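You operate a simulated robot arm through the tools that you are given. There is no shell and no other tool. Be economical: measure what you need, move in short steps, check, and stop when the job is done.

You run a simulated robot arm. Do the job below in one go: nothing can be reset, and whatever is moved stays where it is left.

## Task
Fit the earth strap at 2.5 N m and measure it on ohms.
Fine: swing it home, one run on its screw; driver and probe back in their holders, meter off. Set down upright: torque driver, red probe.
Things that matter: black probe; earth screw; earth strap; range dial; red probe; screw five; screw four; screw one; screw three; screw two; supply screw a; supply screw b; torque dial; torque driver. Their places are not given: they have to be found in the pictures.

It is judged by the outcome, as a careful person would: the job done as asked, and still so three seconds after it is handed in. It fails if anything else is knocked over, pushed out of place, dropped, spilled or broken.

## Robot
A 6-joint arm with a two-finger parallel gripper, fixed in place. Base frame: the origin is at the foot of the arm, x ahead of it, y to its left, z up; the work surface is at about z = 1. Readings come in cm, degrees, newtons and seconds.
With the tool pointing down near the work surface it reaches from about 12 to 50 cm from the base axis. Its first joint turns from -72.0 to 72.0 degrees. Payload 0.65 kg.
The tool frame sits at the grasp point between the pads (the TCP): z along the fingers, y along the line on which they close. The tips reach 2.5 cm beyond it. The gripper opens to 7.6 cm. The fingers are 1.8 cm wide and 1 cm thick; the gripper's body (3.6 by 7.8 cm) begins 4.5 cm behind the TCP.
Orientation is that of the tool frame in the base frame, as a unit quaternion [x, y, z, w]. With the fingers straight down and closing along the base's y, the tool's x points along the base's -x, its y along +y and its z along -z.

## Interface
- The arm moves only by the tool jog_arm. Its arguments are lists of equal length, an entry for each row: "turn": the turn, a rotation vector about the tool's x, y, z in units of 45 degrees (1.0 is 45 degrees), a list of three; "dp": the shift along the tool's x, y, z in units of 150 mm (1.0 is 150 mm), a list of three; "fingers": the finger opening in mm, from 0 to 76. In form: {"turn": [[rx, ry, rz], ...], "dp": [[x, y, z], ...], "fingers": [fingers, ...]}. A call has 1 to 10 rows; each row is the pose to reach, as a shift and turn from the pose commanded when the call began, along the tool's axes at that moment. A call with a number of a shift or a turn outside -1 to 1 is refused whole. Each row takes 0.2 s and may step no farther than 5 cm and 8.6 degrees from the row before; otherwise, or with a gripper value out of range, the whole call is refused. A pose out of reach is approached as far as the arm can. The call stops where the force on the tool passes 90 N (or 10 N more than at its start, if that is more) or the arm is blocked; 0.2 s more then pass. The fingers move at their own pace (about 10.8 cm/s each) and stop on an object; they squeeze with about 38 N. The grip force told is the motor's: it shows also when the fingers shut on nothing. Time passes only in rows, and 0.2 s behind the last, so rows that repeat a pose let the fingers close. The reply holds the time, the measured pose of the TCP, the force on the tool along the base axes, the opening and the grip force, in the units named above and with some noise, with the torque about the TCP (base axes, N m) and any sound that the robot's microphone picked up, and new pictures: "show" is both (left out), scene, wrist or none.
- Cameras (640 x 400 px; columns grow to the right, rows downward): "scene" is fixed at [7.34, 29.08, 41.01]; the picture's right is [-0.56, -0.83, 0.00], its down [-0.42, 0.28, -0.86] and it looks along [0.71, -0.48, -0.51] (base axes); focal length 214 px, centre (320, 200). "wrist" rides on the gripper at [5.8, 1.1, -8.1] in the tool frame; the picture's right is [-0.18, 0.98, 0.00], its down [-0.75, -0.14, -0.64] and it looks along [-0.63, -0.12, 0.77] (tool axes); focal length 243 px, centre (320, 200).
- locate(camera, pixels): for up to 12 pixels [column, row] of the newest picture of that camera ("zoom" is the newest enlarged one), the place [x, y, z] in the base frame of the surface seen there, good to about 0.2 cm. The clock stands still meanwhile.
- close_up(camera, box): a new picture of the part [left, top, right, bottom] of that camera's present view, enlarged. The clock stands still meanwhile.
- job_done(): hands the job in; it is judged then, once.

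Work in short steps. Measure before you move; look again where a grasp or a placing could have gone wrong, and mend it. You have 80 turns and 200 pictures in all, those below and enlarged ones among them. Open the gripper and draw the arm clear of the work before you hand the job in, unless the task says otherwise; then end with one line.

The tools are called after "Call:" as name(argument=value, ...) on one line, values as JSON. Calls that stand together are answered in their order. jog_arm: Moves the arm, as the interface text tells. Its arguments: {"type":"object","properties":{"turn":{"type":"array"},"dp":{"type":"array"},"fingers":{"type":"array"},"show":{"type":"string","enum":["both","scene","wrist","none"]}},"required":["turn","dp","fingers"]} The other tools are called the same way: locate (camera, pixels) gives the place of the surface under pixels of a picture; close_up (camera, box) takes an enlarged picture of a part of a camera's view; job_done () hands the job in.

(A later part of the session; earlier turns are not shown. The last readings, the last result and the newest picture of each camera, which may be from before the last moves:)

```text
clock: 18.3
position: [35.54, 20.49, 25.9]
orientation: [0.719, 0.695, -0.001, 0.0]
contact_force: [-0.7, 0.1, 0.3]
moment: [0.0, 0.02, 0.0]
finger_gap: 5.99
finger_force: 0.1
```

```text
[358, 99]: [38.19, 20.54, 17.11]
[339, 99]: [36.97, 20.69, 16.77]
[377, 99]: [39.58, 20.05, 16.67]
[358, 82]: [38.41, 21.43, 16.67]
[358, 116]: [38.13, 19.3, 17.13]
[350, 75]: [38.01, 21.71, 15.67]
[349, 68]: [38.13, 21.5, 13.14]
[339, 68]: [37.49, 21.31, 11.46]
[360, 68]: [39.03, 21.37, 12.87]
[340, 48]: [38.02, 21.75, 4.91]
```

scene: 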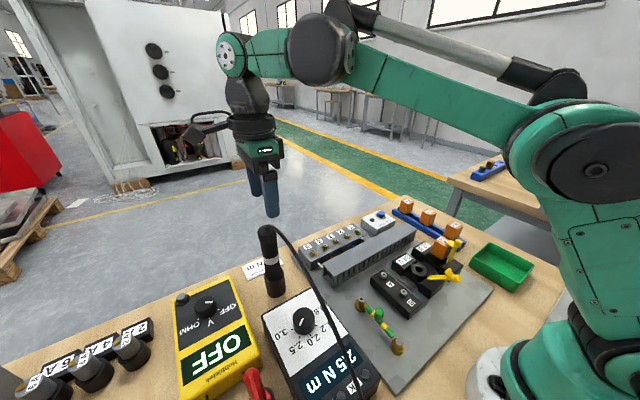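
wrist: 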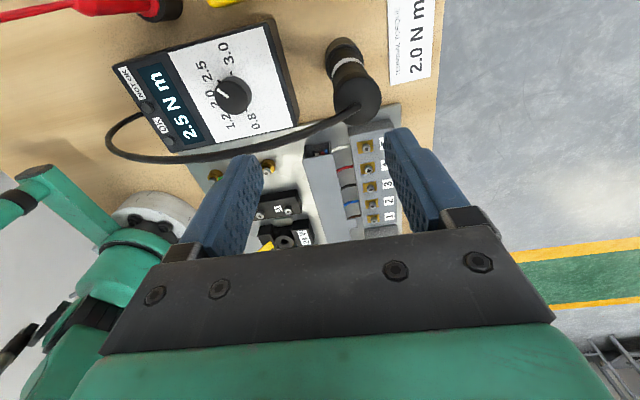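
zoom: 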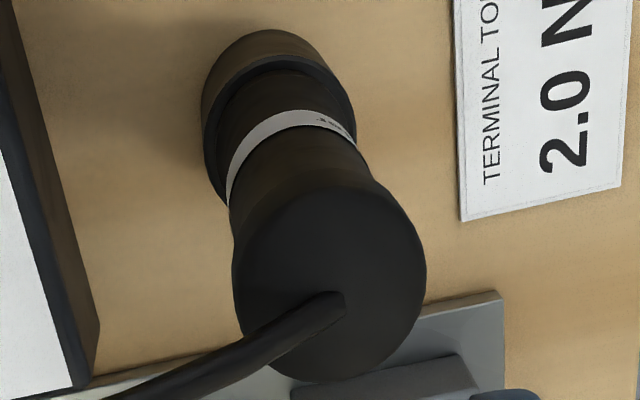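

Cap centre is ≈(38.15, 20.3). I shift over it and descend to TCP z 14, fingers open.

Call:
jog_arm(turn=[[0, 0, 0], [0, 0, 0], [0, 0, 0], [0, 0, 0]], dp=[[-0.008, 0.174, 0], [-0.008, 0.174, 0.25], [-0.008, 0.174, 0.52], [-0.008, 0.174, 0.793]], fingers=[60, 60, 60, 60])

```text
clock: 19.3
position: [38.3, 20.08, 13.8]
orientation: [0.719, 0.695, -0.001, 0.0]
contact_force: [0.2, 0.1, 0.9]
moment: [-0.02, 0.03, -0.02]
finger_gap: 5.99
finger_force: 0.0
```

scene: 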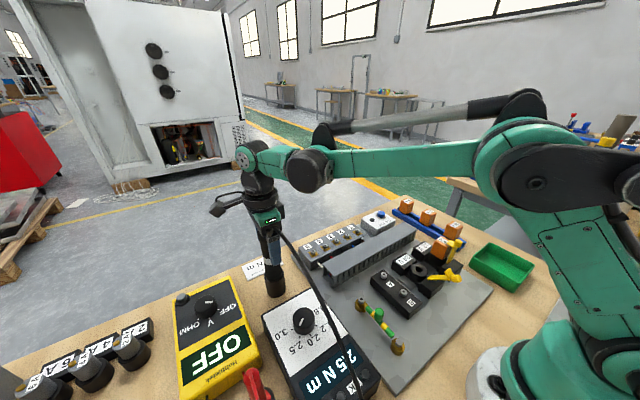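
wrist: 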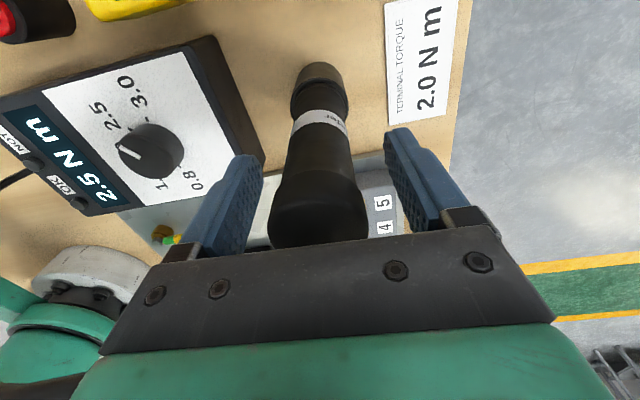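

Driver is centred between the fingers. I close on it.

Call:
jog_arm(turn=[[0, 0, 0], [0, 0, 0], [0, 0, 0], [0, 0, 0]], dp=[[0, 0, 0], [0, 0, 0], [0, 0, 0], [0, 0, 0]], fingers=[30, 10, 10, 10], show="wrist")

```text
clock: 20.3
position: [38.22, 20.21, 13.86]
orientation: [0.719, 0.695, -0.001, 0.001]
contact_force: [0.6, 0.0, 0.1]
moment: [0.0, 0.01, 0.01]
finger_gap: 3.36
finger_force: 38.2
```

wrist: 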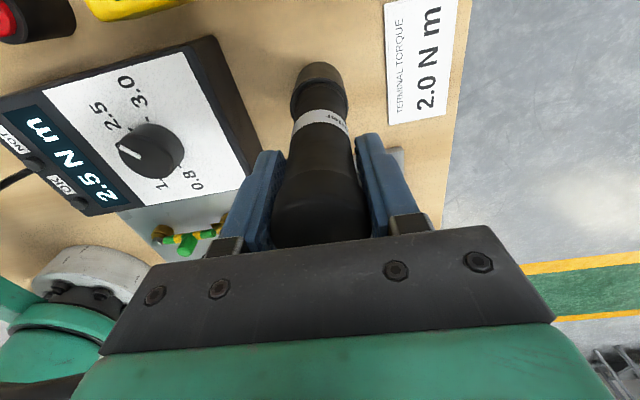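

Held at gap 3.36, no side force. I lift straight up 9 cm.

Call:
jog_arm(turn=[[0, 0, 0], [0, 0, 0], [0, 0, 0], [0, 0, 0]], dp=[[0, 0, -0.1], [0, 0, -0.25], [0, 0, -0.42], [0, 0, -0.6]], fingers=[10, 10, 10, 10])

Call:
close_up(camera="scene", box=[210, 140, 330, 300])

```text
clock: 21.3
position: [38.3, 20.05, 22.95]
orientation: [0.72, 0.694, -0.001, 0.001]
contact_force: [1.4, 0.7, -2.9]
moment: [-0.01, 0.0, -0.01]
finger_gap: 3.36
finger_force: 38.2
```

scene: 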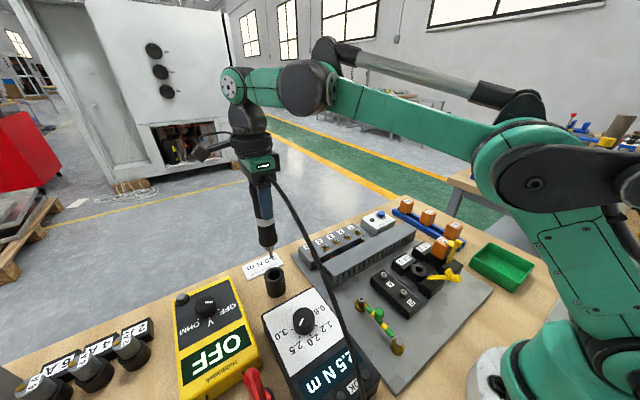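
wrist: 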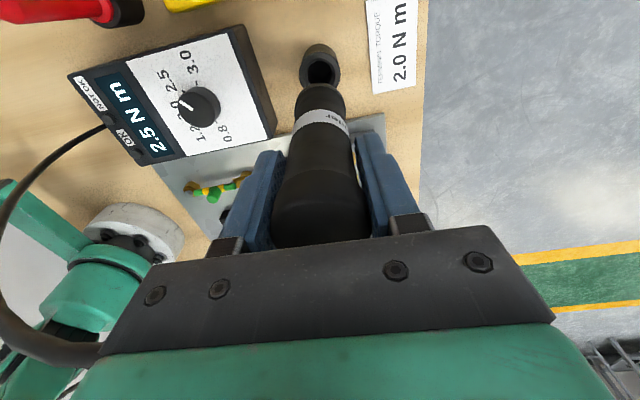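

```text
2.50 times, centred on (270, 220) of scene
```

zoom: 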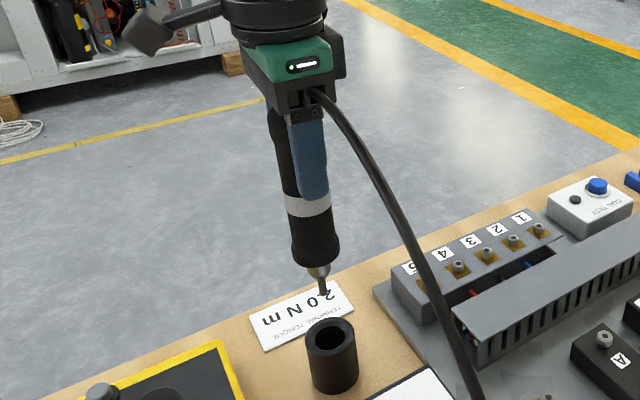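

Now I measure the bit tip and the empty holder.

Call:
close_up(camera="scene", box=[245, 230, 305, 300])

Call:
locate(camera="scene", pixels=[[271, 256], [272, 250], [271, 246], [273, 271], [264, 274], [284, 273], [274, 276]])

Call:
locate(camera="wrist", pixels=[[320, 47], [303, 62], [341, 62], [320, 82], [320, 70]])

```text
5.71 times, centred on (275, 265) of scene
```

zoom: 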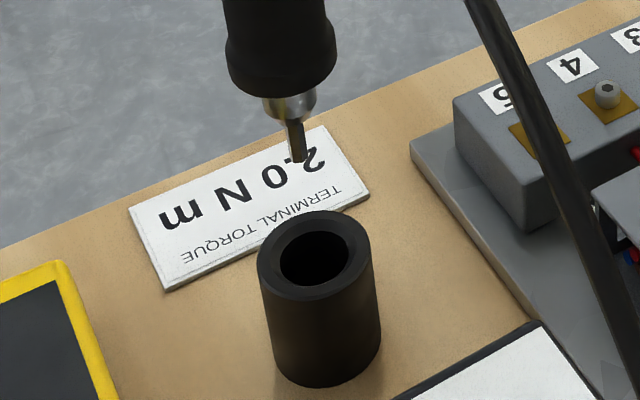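

```text
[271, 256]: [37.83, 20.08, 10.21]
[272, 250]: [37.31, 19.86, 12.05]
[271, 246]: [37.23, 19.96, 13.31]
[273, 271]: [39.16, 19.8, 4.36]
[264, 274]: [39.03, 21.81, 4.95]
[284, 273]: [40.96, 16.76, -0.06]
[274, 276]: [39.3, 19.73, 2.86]
```

```text
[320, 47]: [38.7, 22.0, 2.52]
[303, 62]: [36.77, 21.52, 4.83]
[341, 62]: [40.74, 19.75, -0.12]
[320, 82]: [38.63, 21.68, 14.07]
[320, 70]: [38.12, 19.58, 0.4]
```

Bit tip is about 13.4 cm below the TCP (tip z 9.5 now). I carry it level to above the earth screw.

Call:
jog_arm(turn=[[0, 0, 0], [0, 0, 0], [0, 0, 0], [0, 0, 0], [0, 0, 0], [0, 0, 0]], dp=[[-0.13, -0.14, 0], [-0.32, -0.344, 0], [-0.5, -0.54, 0], [-0.68, -0.73, 0], [-0.827, -0.89, 0], [-0.827, -0.89, 0.15]], fingers=[10, 10, 10, 10, 10, 10])

Call:
close_up(camera="scene", box=[320, 240, 420, 340])

Call:
close_up(camera="wrist", box=[250, 20, 410, 140])

```text
clock: 22.7
position: [24.48, 8.12, 20.67]
orientation: [0.719, 0.695, -0.001, 0.0]
contact_force: [-0.2, 0.3, -3.5]
moment: [0.01, -0.01, 0.03]
finger_gap: 3.36
finger_force: 37.8
```

scene: 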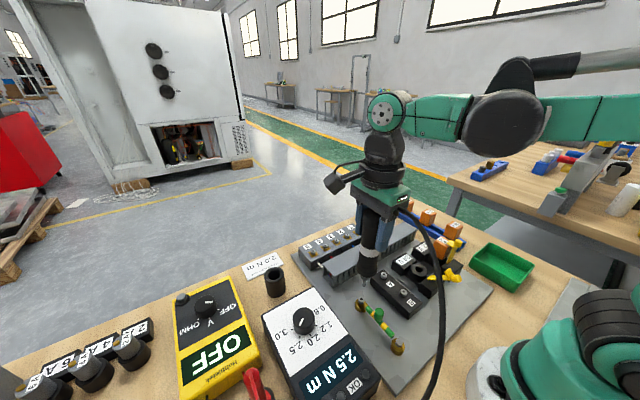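
wrist: 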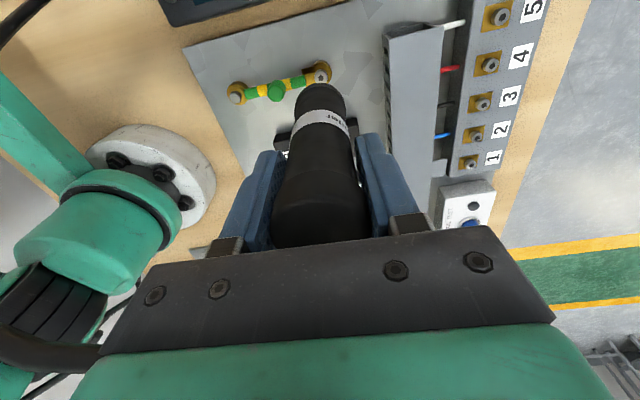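

```text
4.00 times, centred on (370, 290) of scene
```

zoom: 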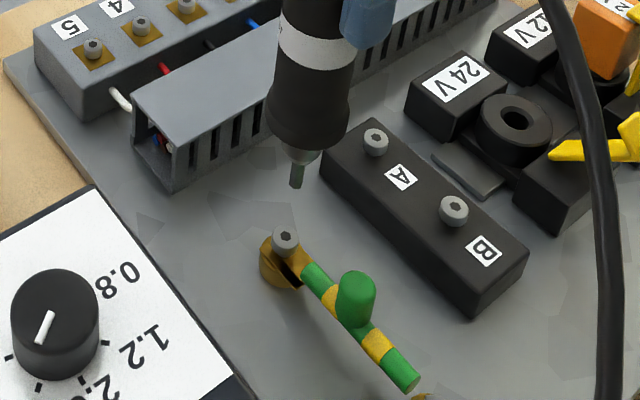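

```text
3.33 times, centred on (330, 80) of wrist
```

zoom: 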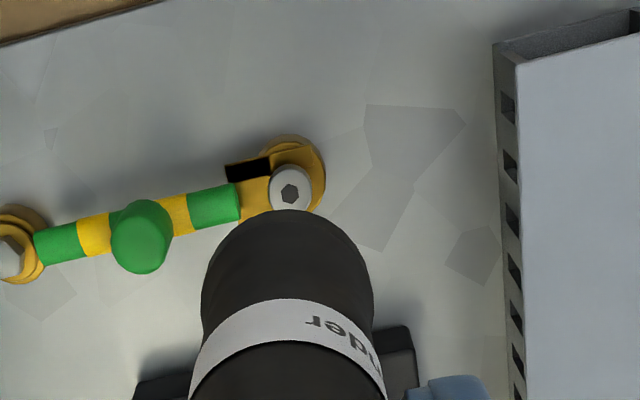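

Alignment check: screw is ≈0.13 cm further in +x than the tip. I correct and come down to ~1.2 cm above the head, then look again.

Call:
jog_arm(turn=[[0, 0, 0], [0, 0, 0], [0, 0, 0]], dp=[[0, 0.008, 0.1], [0, 0.008, 0.18], [0, 0.008, 0.18]], fingers=[10, 10, 10])

Call:
close_up(camera="scene", box=[340, 265, 390, 315])

Call:
close_up(camera="wrist", box=[270, 40, 370, 120])

```text
clock: 23.5
position: [24.59, 8.1, 18.05]
orientation: [0.72, 0.694, -0.001, 0.001]
contact_force: [0.6, -0.6, -3.6]
moment: [-0.02, 0.02, -0.01]
finger_gap: 3.36
finger_force: 37.7
```

scene: 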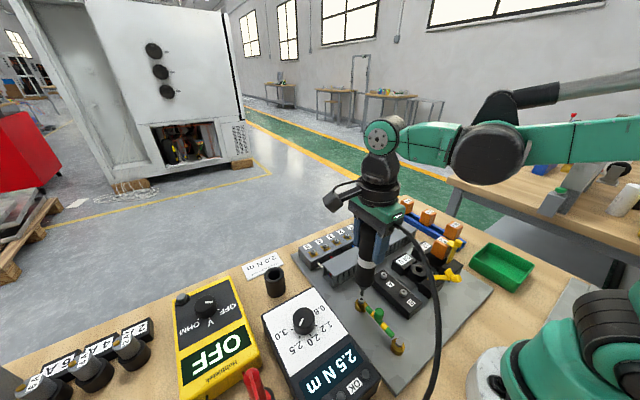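
wrist: 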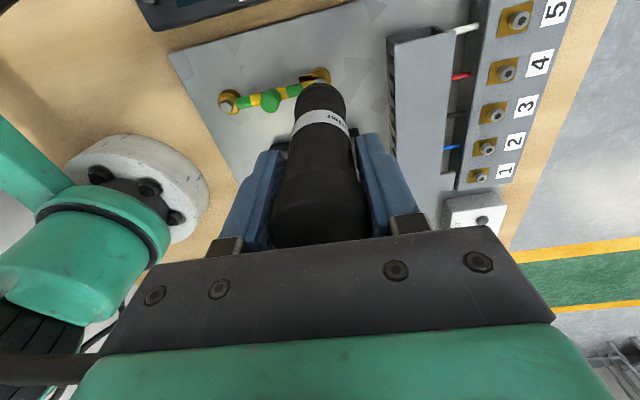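

```text
8.00 times, centred on (365, 290) of scene
```

zoom: 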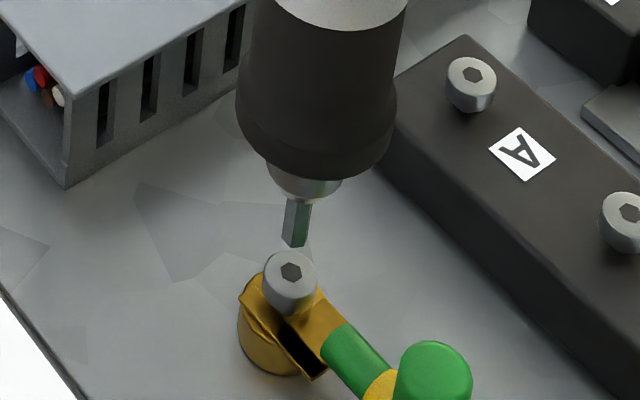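

```text
5.00 times, centred on (320, 80) of wrist
```

zoom: 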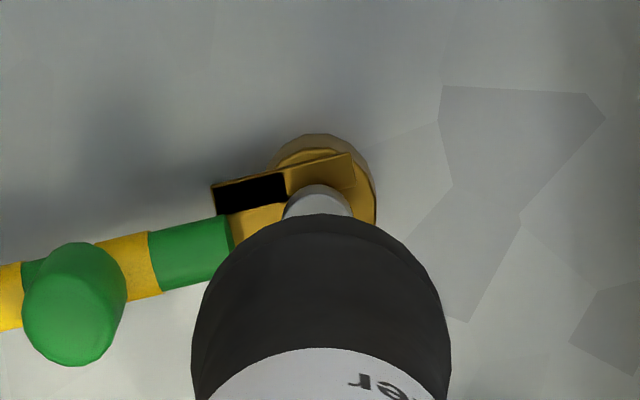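

Tip (scene zoom 294,243) is over the socket (291,272) in both views. I lower gently to contact.

Call:
jog_arm(turn=[[0, 0, 0], [0, 0, 0], [0, 0, 0], [0, 0, 0], [0, 0, 0]], dp=[[0, 0, 0.03], [0, 0, 0.06], [0, 0, 0.075], [0, 0, 0.085], [0, 0, 0.09]], fingers=[10, 10, 10, 10, 10])

Call:
close_up(camera="scene", box=[340, 265, 390, 315])

```text
clock: 24.7
position: [24.61, 8.14, 16.51]
orientation: [0.719, 0.695, -0.001, 0.0]
contact_force: [-1.6, -0.4, 10.5]
moment: [-0.05, 0.22, 0.0]
finger_gap: 3.36
finger_force: 38.5
```

scene: 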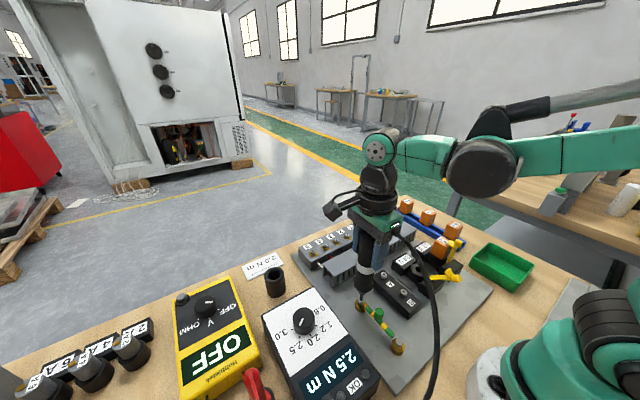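
wrist: 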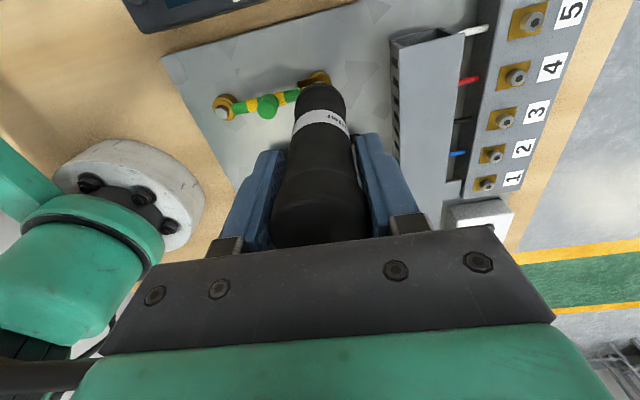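

```text
8.00 times, centred on (365, 290) of scene
```

zoom: 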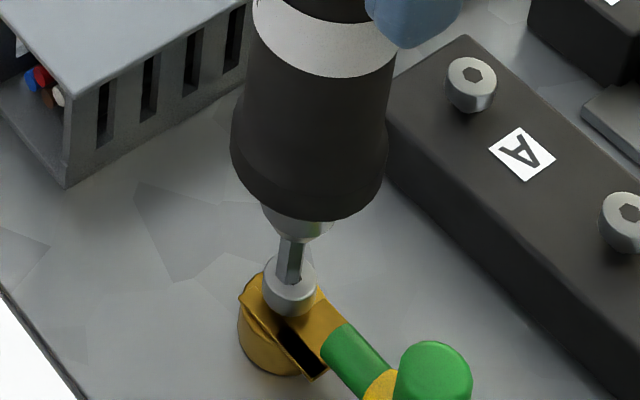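

Bit is on the screw with ~14 N. I press slightly more and hold to see whether the run starts.

Call:
jog_arm(turn=[[0, 0, 0], [0, 0, 0], [0, 0, 0], [0, 0, 0], [0, 0, 0]], dp=[[0, 0, 0.006], [0, 0, 0.012], [0, 0, 0.012], [0, 0, 0.012], [0, 0, 0.012]], fingers=[10, 10, 10, 10, 10], show="scene")

Call:
close_up(camera="scene", box=[250, 260, 410, 400])

```text
clock: 25.9
position: [24.61, 8.07, 16.47]
orientation: [0.719, 0.695, 0.0, -0.001]
contact_force: [-0.4, 1.0, -2.7]
moment: [-0.01, 0.0, -0.01]
finger_gap: 3.37
finger_force: 38.1
```

scene: 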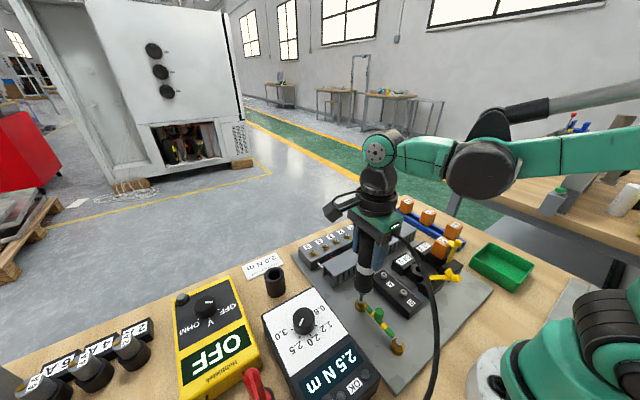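

```text
2.86 times, centred on (330, 330) of scene
```

zoom: 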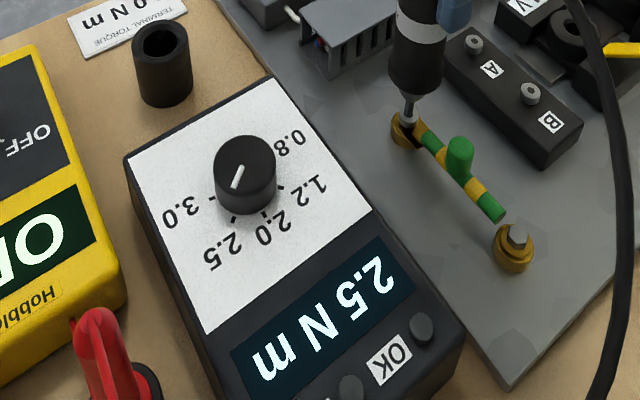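

The contact force vanished although I pressed: the screw seems to be moving down. I look closely at it.

Call:
close_up(camera="scene", box=[340, 265, 390, 315])

Call:
close_up(camera="scene", box=[310, 340, 390, 400])

```text
8.00 times, centred on (365, 290) of scene
```

zoom: 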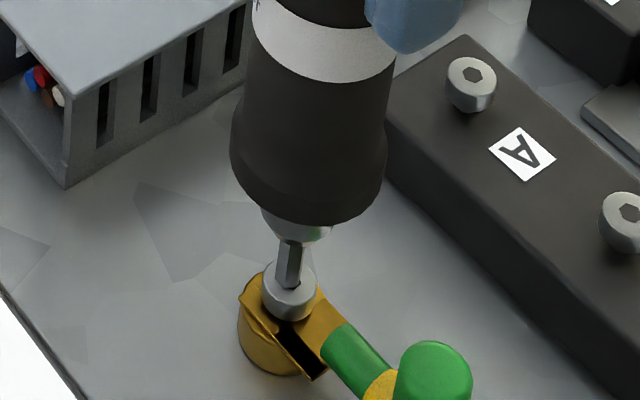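

```text
6.67 times, centred on (350, 370) of scene
```

zoom: 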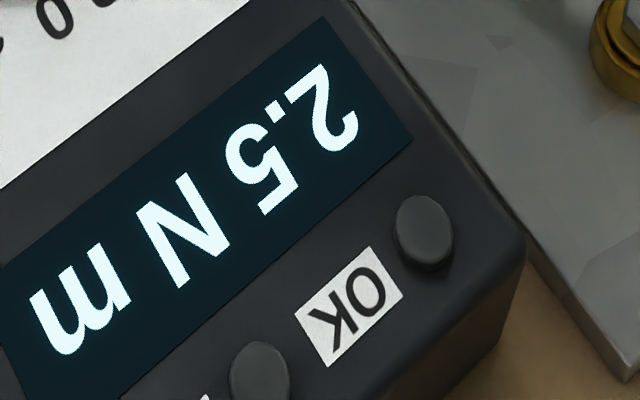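

The head has sunk slightly (zoom row 315→320): the driver is running it in. I follow it down with light pressure.

Call:
jog_arm(turn=[[0, 0, 0], [0, 0, 0], [0, 0, 0], [0, 0, 0], [0, 0, 0], [0, 0, 0], [0, 0, 0], [0, 0, 0]], dp=[[0, 0, 0.008], [0, 0, 0.012], [0, 0, 0.016], [0, 0, 0.02], [0, 0, 0.02], [0, 0, 0.02], [0, 0, 0.02], [0, 0, 0.02]], fingers=[10, 10, 10, 10, 10, 10, 10, 10], show="none")

Call:
close_up(camera="scene", box=[300, 265, 400, 400])

```text
clock: 27.7
position: [24.62, 8.12, 16.22]
orientation: [0.719, 0.695, -0.001, 0.0]
contact_force: [0.9, 0.1, 50.1]
moment: [-0.07, -0.09, 0.06]
finger_gap: 3.34
finger_force: 38.1
```

```text
2.96 times, centred on (350, 332) of scene
```

zoom: 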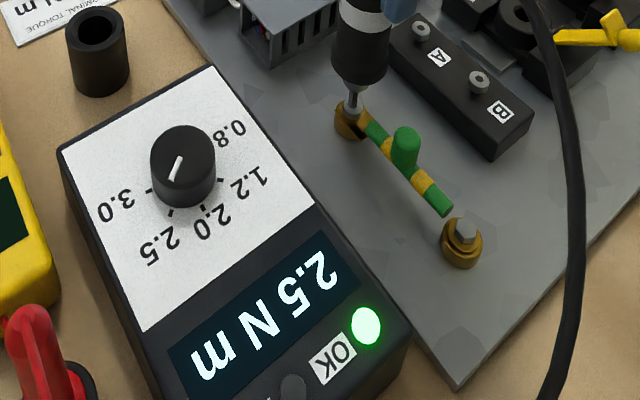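

OK lamp is lit green at 2.5 N m. I lift the driver straight off at once.

Call:
jog_arm(turn=[[0, 0, 0], [0, 0, 0], [0, 0, 0]], dp=[[0, 0, -0.1], [0, 0, -0.28], [0, 0, -0.46]], fingers=[10, 10, 10])

Call:
close_up(camera="scene", box=[300, 240, 420, 400])

```text
clock: 28.5
position: [24.65, 8.04, 22.98]
orientation: [0.719, 0.695, -0.002, 0.0]
contact_force: [0.2, 0.8, -3.8]
moment: [-0.02, 0.0, 0.01]
finger_gap: 3.34
finger_force: 37.7
```

scene: 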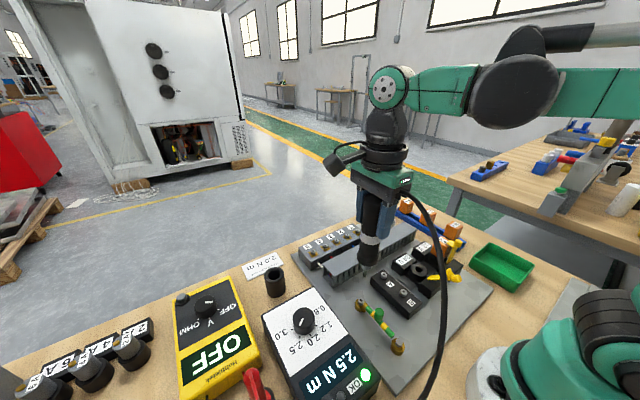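
wrist: 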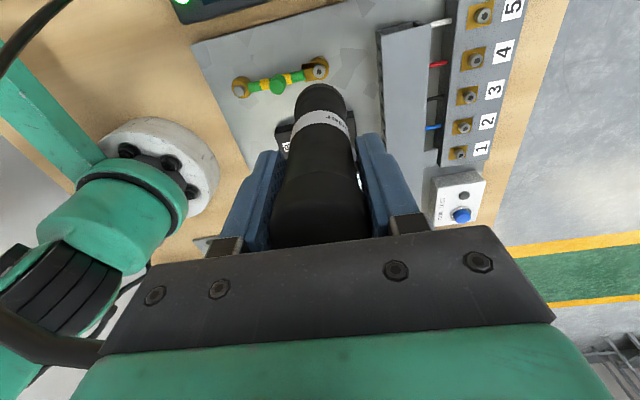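

```text
2.50 times, centred on (360, 320) of scene
```

zoom: 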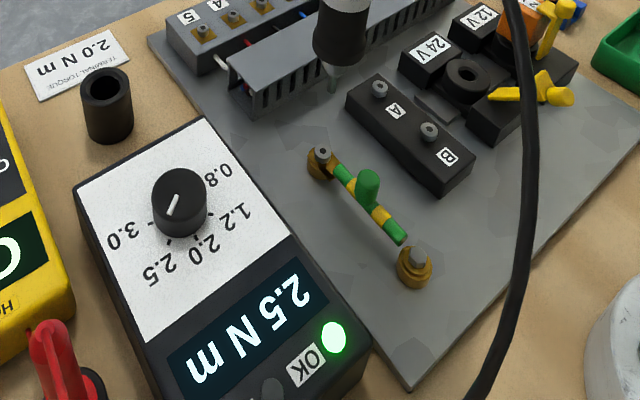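

Screw is seated and the lamp stays OK. I carry the driver back over its holder by the reverse shift.

Call:
jog_arm(turn=[[0, 0, 0], [0, 0, 0], [0, 0, 0], [0, 0, 0], [0, 0, 0], [0, 0, 0]], dp=[[0.16, 0.17, 0], [0.33, 0.35, 0], [0.5, 0.535, 0], [0.67, 0.715, 0], [0.827, 0.882, 0], [0.827, 0.882, 0]], fingers=[10, 10, 10, 10, 10, 10])

Call:
close_up(camera="scene", box=[245, 230, 305, 300])

```text
clock: 29.9
position: [38.33, 20.06, 23.03]
orientation: [0.719, 0.695, -0.001, 0.001]
contact_force: [0.4, 0.6, -3.1]
moment: [0.0, 0.01, 0.04]
finger_gap: 3.37
finger_force: 37.5
```

scene: 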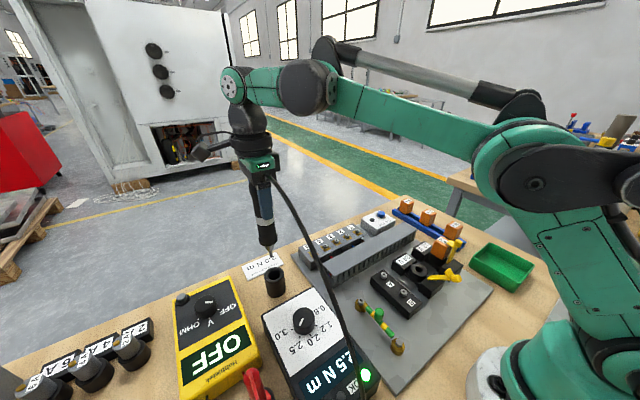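
wrist: 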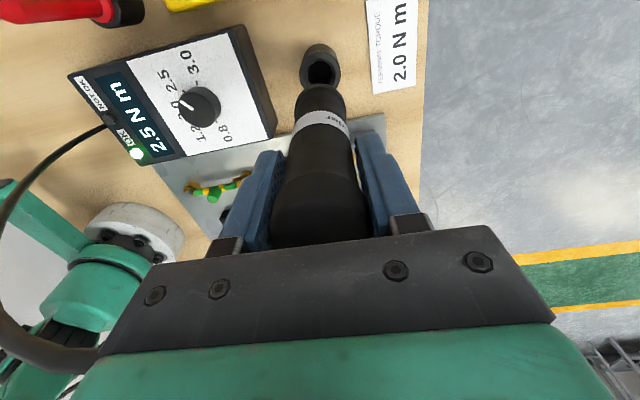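

```text
5.71 times, centred on (275, 265) of scene
```

zoom: 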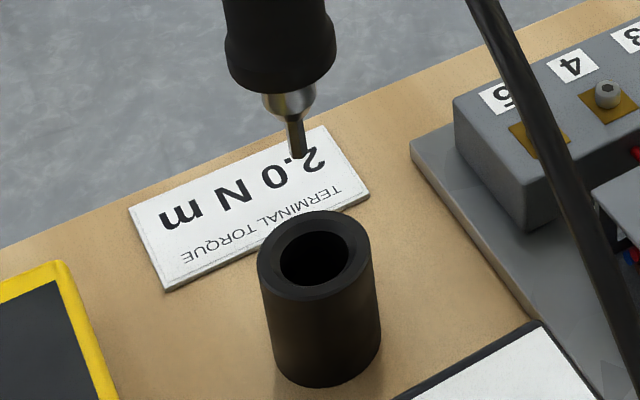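

Same view as at lift-off. I lower it into the holder, slowing at the end.

Call:
jog_arm(turn=[[0, 0, 0], [0, 0, 0], [0, 0, 0], [0, 0, 0], [0, 0, 0], [0, 0, 0]], dp=[[0, 0, 0.15], [0, 0, 0.3], [0, 0, 0.45], [0, 0, 0.55], [0, 0, 0.59], [0, 0, 0.603]], fingers=[10, 10, 10, 10, 10, 10], show="scene")

```text
clock: 31.3
position: [38.28, 20.1, 13.92]
orientation: [0.719, 0.695, -0.001, 0.0]
contact_force: [0.6, -0.2, -3.6]
moment: [0.0, -0.02, 0.02]
finger_gap: 3.32
finger_force: 37.8
```

scene: 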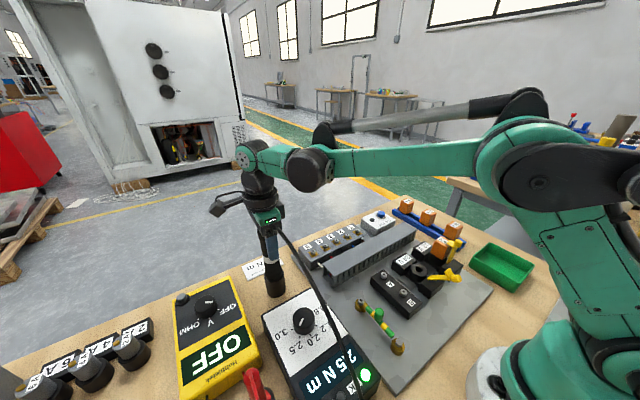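

Still hanging (−3.6 N). I ease down a few mm more until it rests, then open.

Call:
jog_arm(turn=[[0, 0, 0], [0, 0, 0], [0, 0, 0]], dp=[[0, 0, 0.005], [0, 0, 0.01], [0, 0, 0.014]], fingers=[10, 10, 10], show="none")

```text
clock: 32.1
position: [38.28, 20.04, 13.87]
orientation: [0.719, 0.695, -0.001, 0.0]
contact_force: [0.7, 0.1, -3.3]
moment: [0.0, 0.0, -0.01]
finger_gap: 3.36
finger_force: 38.2
```

Call:
jog_arm(turn=[[0, 0, 0], [0, 0, 0], [0, 0, 0], [0, 0, 0]], dp=[[0, 0, 0.005], [0, 0, 0.01], [0, 0, 0.015], [0, 0, 0.015]], fingers=[10, 10, 10, 10], show="none")

```text
clock: 33.1
position: [38.24, 20.07, 13.62]
orientation: [0.718, 0.696, -0.002, -0.002]
contact_force: [-6.7, 1.0, 53.3]
moment: [-0.05, -0.01, -0.08]
finger_gap: 3.37
finger_force: 37.7
```

Now it is resting (53 N up). I ease up 0.1 cm, open and rise clear.

Call:
jog_arm(turn=[[0, 0, 0], [0, 0, 0], [0, 0, 0], [0, 0, 0], [0, 0, 0], [0, 0, 0], [0, 0, 0]], dp=[[0, 0, -0.008], [0, 0, -0.008], [0, 0, -0.008], [0, 0, -0.15], [0, 0, -0.4], [0, 0, -0.65], [0, 0, -0.8]], fingers=[10, 60, 60, 60, 60, 60, 60])

Call:
close_up(camera="wrist", box=[30, 0, 190, 100])

```text
clock: 34.7
position: [38.19, 20.14, 25.59]
orientation: [0.719, 0.695, -0.002, 0.0]
contact_force: [-0.3, -0.4, 0.5]
moment: [-0.02, 0.0, -0.03]
finger_gap: 6.01
finger_force: 0.1
```

scene: 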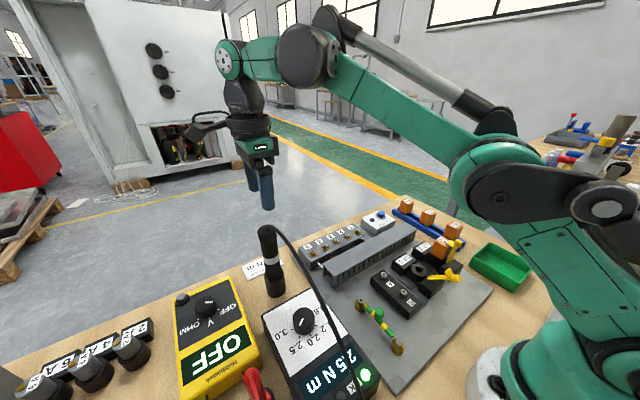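
wrist: 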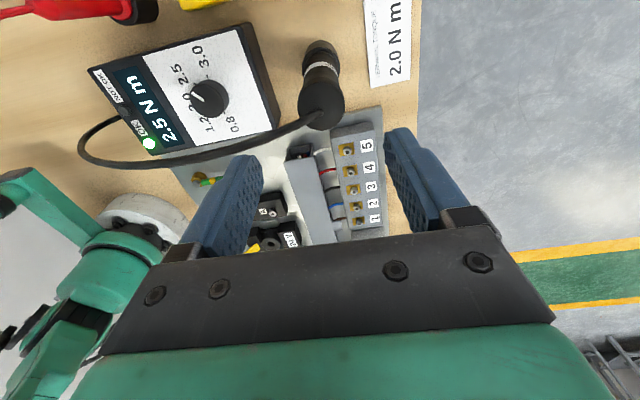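

```text
4.00 times, centred on (110, 50) of wrist
```

zoom: 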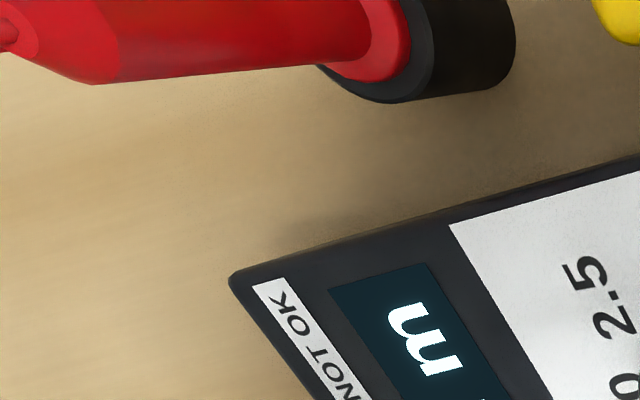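

Driver stands in its holder. Now the meter's range dial: enlarge and measure.

Call:
close_up(camera="scene", box=[165, 280, 255, 340])

Call:
locate(camera="zoom", pixels=[[318, 200], [280, 165], [330, 162]])

```text
6.67 times, centred on (210, 310) of scene
```

zoom: 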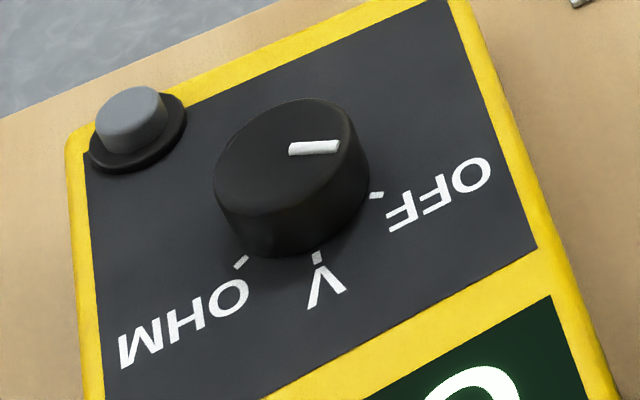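

```text
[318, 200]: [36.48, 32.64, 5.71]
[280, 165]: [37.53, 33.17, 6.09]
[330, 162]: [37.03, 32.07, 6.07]
```

Call:
locate(camera="zoom", pixels=[[295, 150], [335, 147], [220, 160], [350, 130], [290, 103], [290, 205], [376, 195], [317, 258], [241, 262], [285, 155], [450, 230], [150, 300]])

```text
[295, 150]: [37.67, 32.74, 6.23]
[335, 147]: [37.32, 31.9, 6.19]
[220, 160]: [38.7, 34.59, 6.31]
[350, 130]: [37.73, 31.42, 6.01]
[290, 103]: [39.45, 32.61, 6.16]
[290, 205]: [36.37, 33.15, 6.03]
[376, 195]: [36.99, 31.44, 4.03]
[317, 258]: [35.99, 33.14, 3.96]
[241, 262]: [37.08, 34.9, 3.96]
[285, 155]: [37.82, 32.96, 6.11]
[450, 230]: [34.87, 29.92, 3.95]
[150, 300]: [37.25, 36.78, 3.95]
```

Dial centre ≈(37.9, 33.0), top 6.15; OFF→OHM is ≈126° clockwise. It is close to the reach limit, so I move there stepwise, pre-turning the gripper.

Call:
jog_arm(turn=[[0, 0, -0.169], [0, 0, -0.338], [0, 0, -0.507], [0, 0, -0.676], [0, 0, -0.844]], dp=[[0.172, -0.01, 0], [0.344, -0.02, 0], [0.516, -0.03, 0.15], [0.688, -0.04, 0.35], [0.859, -0.049, 0.55]], fingers=[56, 56, 56, 56, 56], show="none")

```text
clock: 35.9
position: [35.48, 30.92, 16.2]
orientation: [0.452, 0.892, -0.001, -0.001]
contact_force: [-0.8, 0.4, -0.7]
moment: [-0.02, 0.01, -0.05]
finger_gap: 5.61
finger_force: 0.0
out of reach, approached as far as the arm can: row 1, 2, 3, 4, 5
```

Out of reach at that height (stopped at radius 47). I lower, where the reach is larger, and continue the pre-turn.

Call:
jog_arm(turn=[[0, 0, -0.169], [0, 0, -0.338], [0, 0, -0.507], [0, 0, -0.676], [0, 0, -0.844]], dp=[[0, 0, 0.1], [0, 0, 0.2], [0, 0, 0.3], [0, 0, 0.4], [0, 0, 0.45]], fingers=[56, 56, 56, 56, 56], show="scene")

```text
clock: 37.1
position: [35.27, 30.81, 9.5]
orientation: [0.137, 0.991, -0.001, -0.001]
contact_force: [-0.2, 0.1, -0.5]
moment: [-0.02, 0.0, 0.0]
finger_gap: 5.59
finger_force: 0.0
out of reach, approached as far as the arm can: row 1, 2, 3, 4
```

scene: 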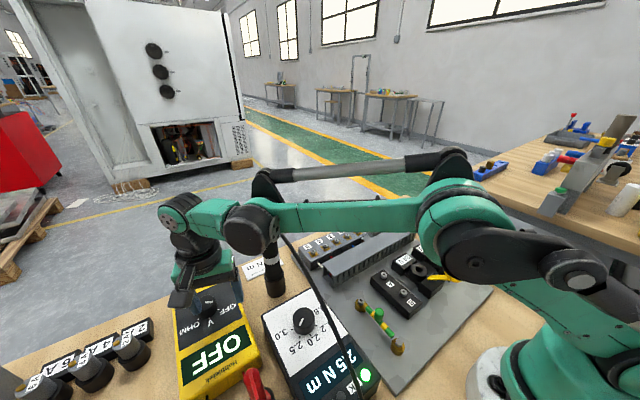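

Within reach here. I try moving out over the dial at z ≈ 9 with the last part of the pre-turn.

Call:
jog_arm(turn=[[0, 0, -0.169], [0, 0, -0.338], [0, 0, -0.507], [0, 0, -0.676], [0, 0, -0.844]], dp=[[-0.025, 0.037, 0], [-0.05, 0.075, 0.01], [-0.076, 0.112, 0.02], [-0.1, 0.15, 0.03], [-0.127, 0.188, 0.03]], fingers=[56, 56, 56, 56, 56])

```text
clock: 38.3
position: [37.5, 32.5, 8.91]
orientation: [-0.186, 0.983, -0.001, -0.001]
contact_force: [-0.9, -0.1, -0.4]
moment: [-0.01, 0.0, 0.04]
finger_gap: 5.62
finger_force: 0.1
out of reach, approached as far as the arm can: row 5
```

scene: 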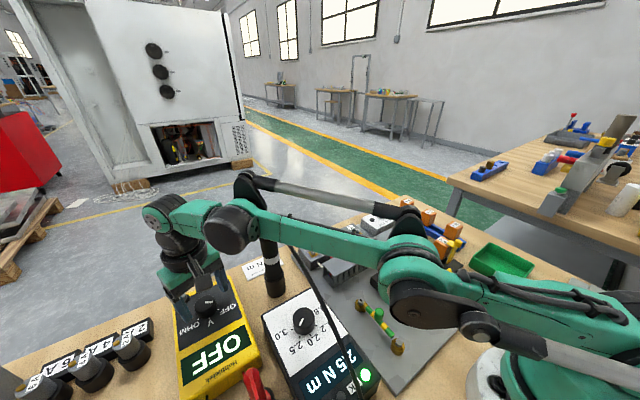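
wrist: 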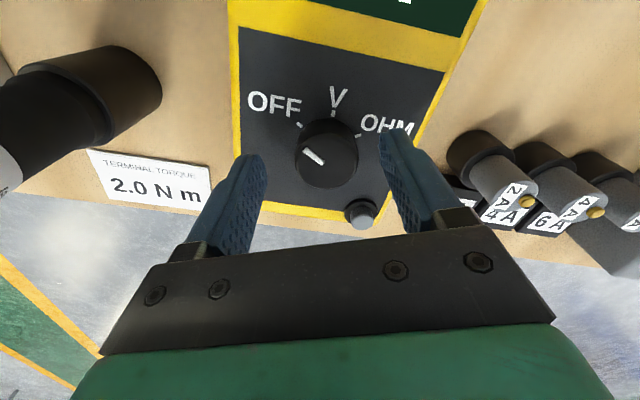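

Call:
close_up(camera="wrist", box=[270, 80, 390, 220])

Call:
locate(camera="wrist", pixels=[[326, 158], [300, 155], [354, 158], [328, 136], [326, 182]])

```text
2.86 times, centred on (330, 150) of wrist
```

zoom: 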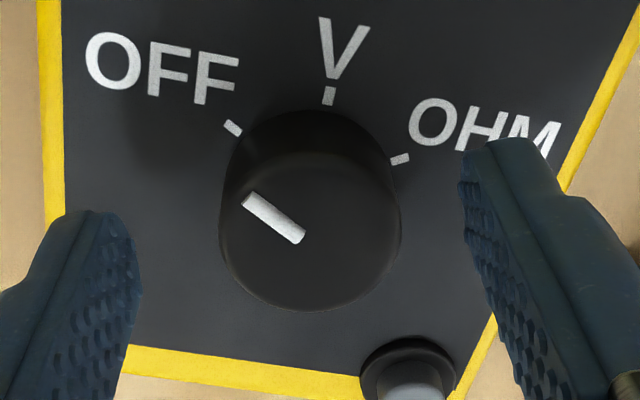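

```text
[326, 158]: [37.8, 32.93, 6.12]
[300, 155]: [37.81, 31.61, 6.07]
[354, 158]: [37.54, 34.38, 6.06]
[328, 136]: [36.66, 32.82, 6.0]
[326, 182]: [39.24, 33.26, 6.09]
```

Dial centre confirmed ≈(37.9, 32.95). I tilt the tool 6° outward for reach, descend to z ≈ 6.9 and check.

Call:
jog_arm(turn=[[-0.0447, -0.1259, 0], [-0.0447, -0.1259, 0], [-0.0447, -0.1259, 0]], dp=[[-0.027, 0.015, 0], [-0.027, 0.015, 0.07], [-0.027, 0.015, 0.134]], fingers=[56, 56, 56])

```text
clock: 39.1
position: [37.88, 32.8, 6.92]
orientation: [-0.19, 0.98, 0.026, 0.044]
contact_force: [0.5, 0.4, 0.3]
moment: [0.03, -0.02, 0.05]
finger_gap: 5.61
finger_force: 0.2
```

scene: 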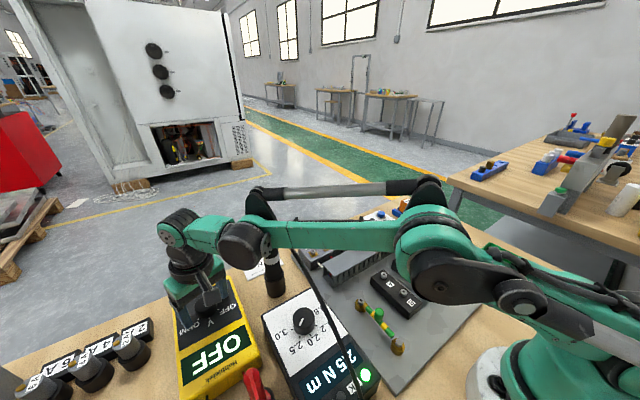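
wrist: 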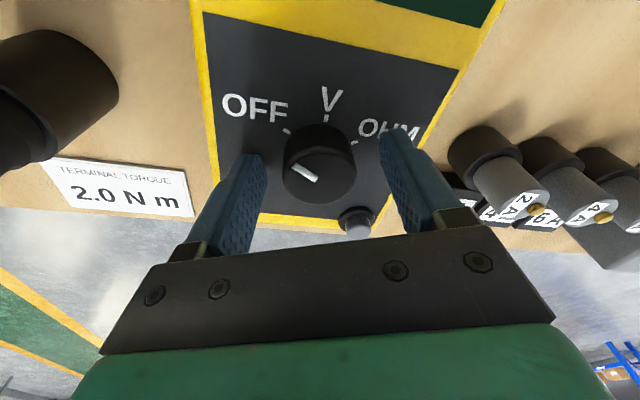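

In reach, dial centred between the fingers. I close and start the clockwise turn.

Call:
jog_arm(turn=[[0, 0, 0], [0, 0, 0], [0, 0, 0], [0, 0, 0.18], [0, 0, 0.36], [0, 0, 0.54], [0, 0, 0.72], [0, 0, 0.9]], dp=[[0, 0, 0], [0, 0, 0], [0, 0, 0], [0, 0, 0], [0, 0, 0], [0, 0, 0], [0, 0, 0], [0, 0, 0]], fingers=[22, 22, 22, 22, 22, 22, 22, 22], show="both")

```text
clock: 40.9
position: [37.88, 32.99, 6.89]
orientation: [0.162, 0.985, 0.042, 0.032]
contact_force: [6.8, 1.8, 7.1]
moment: [-0.98, -1.09, 0.02]
finger_gap: 3.42
finger_force: 45.0
```

scene: 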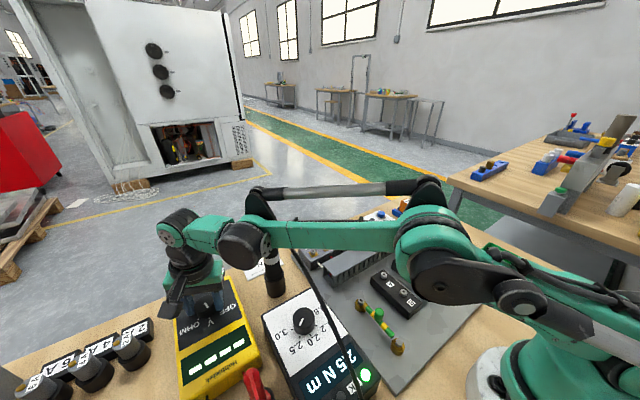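
wrist: 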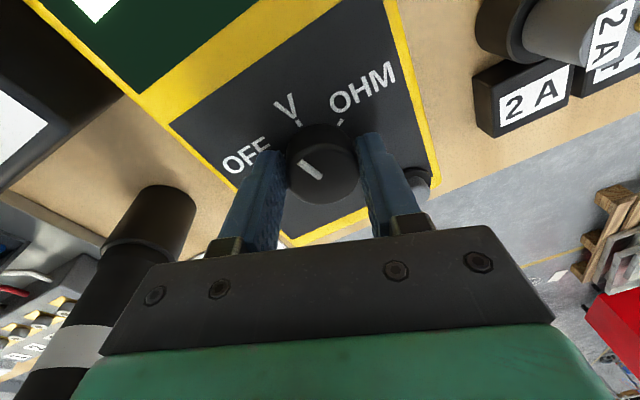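

The dial follows (40° so far). Another 43°.

Call:
jog_arm(turn=[[0, 0, 0.19], [0, 0, 0.38], [0, 0, 0.57], [0, 0, 0.76], [0, 0, 0.95]], dp=[[0, 0, 0], [0, 0, 0], [0, 0, 0], [0, 0, 0], [0, 0, 0]], fingers=[22, 22, 22, 22, 22], show="none")

Call:
jog_arm(turn=[[0, 0, 0.19], [0, 0, 0.38], [0, 0, 0.57], [0, 0, 0.76], [0, 0, 0.95]], dp=[[0, 0, 0], [0, 0, 0], [0, 0, 0], [0, 0, 0], [0, 0, 0]], fingers=[22, 22, 22, 22, 22])

```text
clock: 42.1
position: [37.78, 33.01, 6.92]
orientation: [0.51, 0.859, 0.055, 0.016]
contact_force: [30.2, 44.6, 3.3]
moment: [-0.33, -0.31, 0.16]
finger_gap: 3.47
finger_force: 44.8
```

```text
clock: 43.3
position: [37.86, 32.82, 6.91]
orientation: [0.788, 0.614, 0.051, -0.004]
contact_force: [20.0, 0.5, 3.2]
moment: [0.17, -0.28, 0.05]
finger_gap: 3.73
finger_force: 9.8
```

scene: 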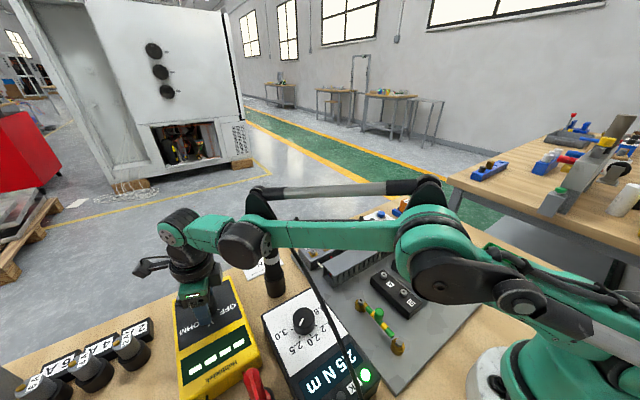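
wrist: 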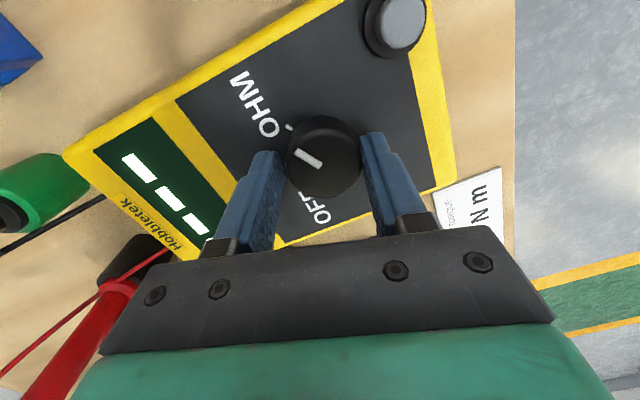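

Meter shows "----" (live). I open, lift and read the pointer.

Call:
jog_arm(turn=[[0, 0, 0], [0, 0, 0], [0, 0, 0]], dp=[[0, 0, 0], [0, 0, -0.15], [0, 0, -0.3]], fingers=[56, 56, 56])

Call:
close_up(camera="wrist", box=[180, 60, 420, 210])

```text
clock: 44.1
position: [37.42, 32.48, 11.48]
orientation: [0.788, 0.614, 0.051, -0.003]
contact_force: [-0.3, -0.6, -0.6]
moment: [0.05, 0.0, -0.01]
finger_gap: 5.59
finger_force: 0.0
```

scene: 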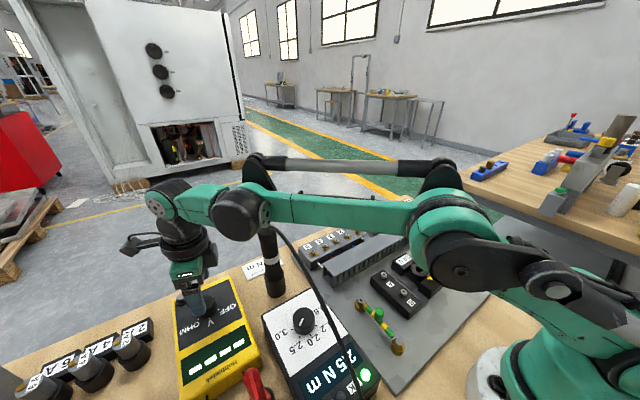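
wrist: 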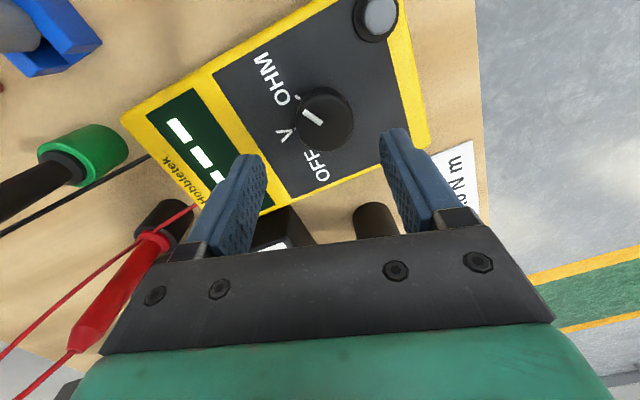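

```text
2.67 times, centred on (300, 135) of wrist
```

zoom: 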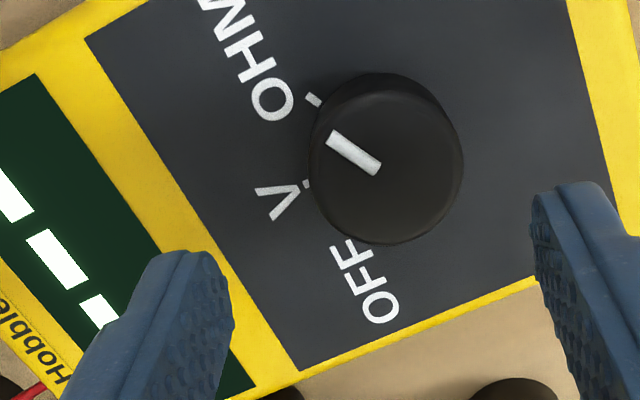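

Call:
locate(camera="zoom", pixels=[[335, 141], [374, 168], [387, 158], [316, 100], [308, 184], [320, 160], [450, 160], [387, 95], [387, 232]])

Call:
close_up(camera="scene", box=[165, 280, 265, 390])

```text
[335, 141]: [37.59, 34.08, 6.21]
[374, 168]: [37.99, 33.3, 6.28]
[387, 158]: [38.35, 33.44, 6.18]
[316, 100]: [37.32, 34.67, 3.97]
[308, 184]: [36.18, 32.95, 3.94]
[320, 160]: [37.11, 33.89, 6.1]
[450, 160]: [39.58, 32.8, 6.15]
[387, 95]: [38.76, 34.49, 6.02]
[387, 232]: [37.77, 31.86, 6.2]
```

```text
3.64 times, centred on (215, 335) of scene
```

zoom: 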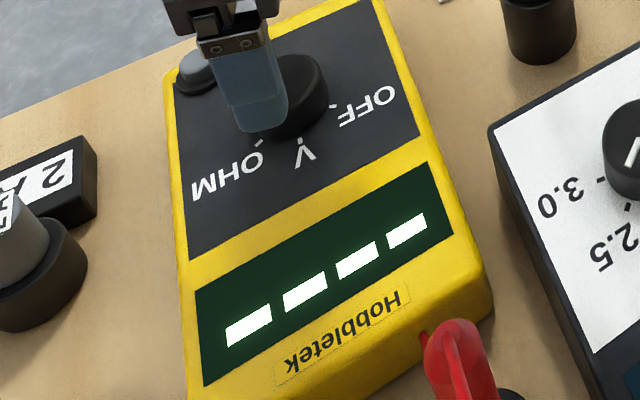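

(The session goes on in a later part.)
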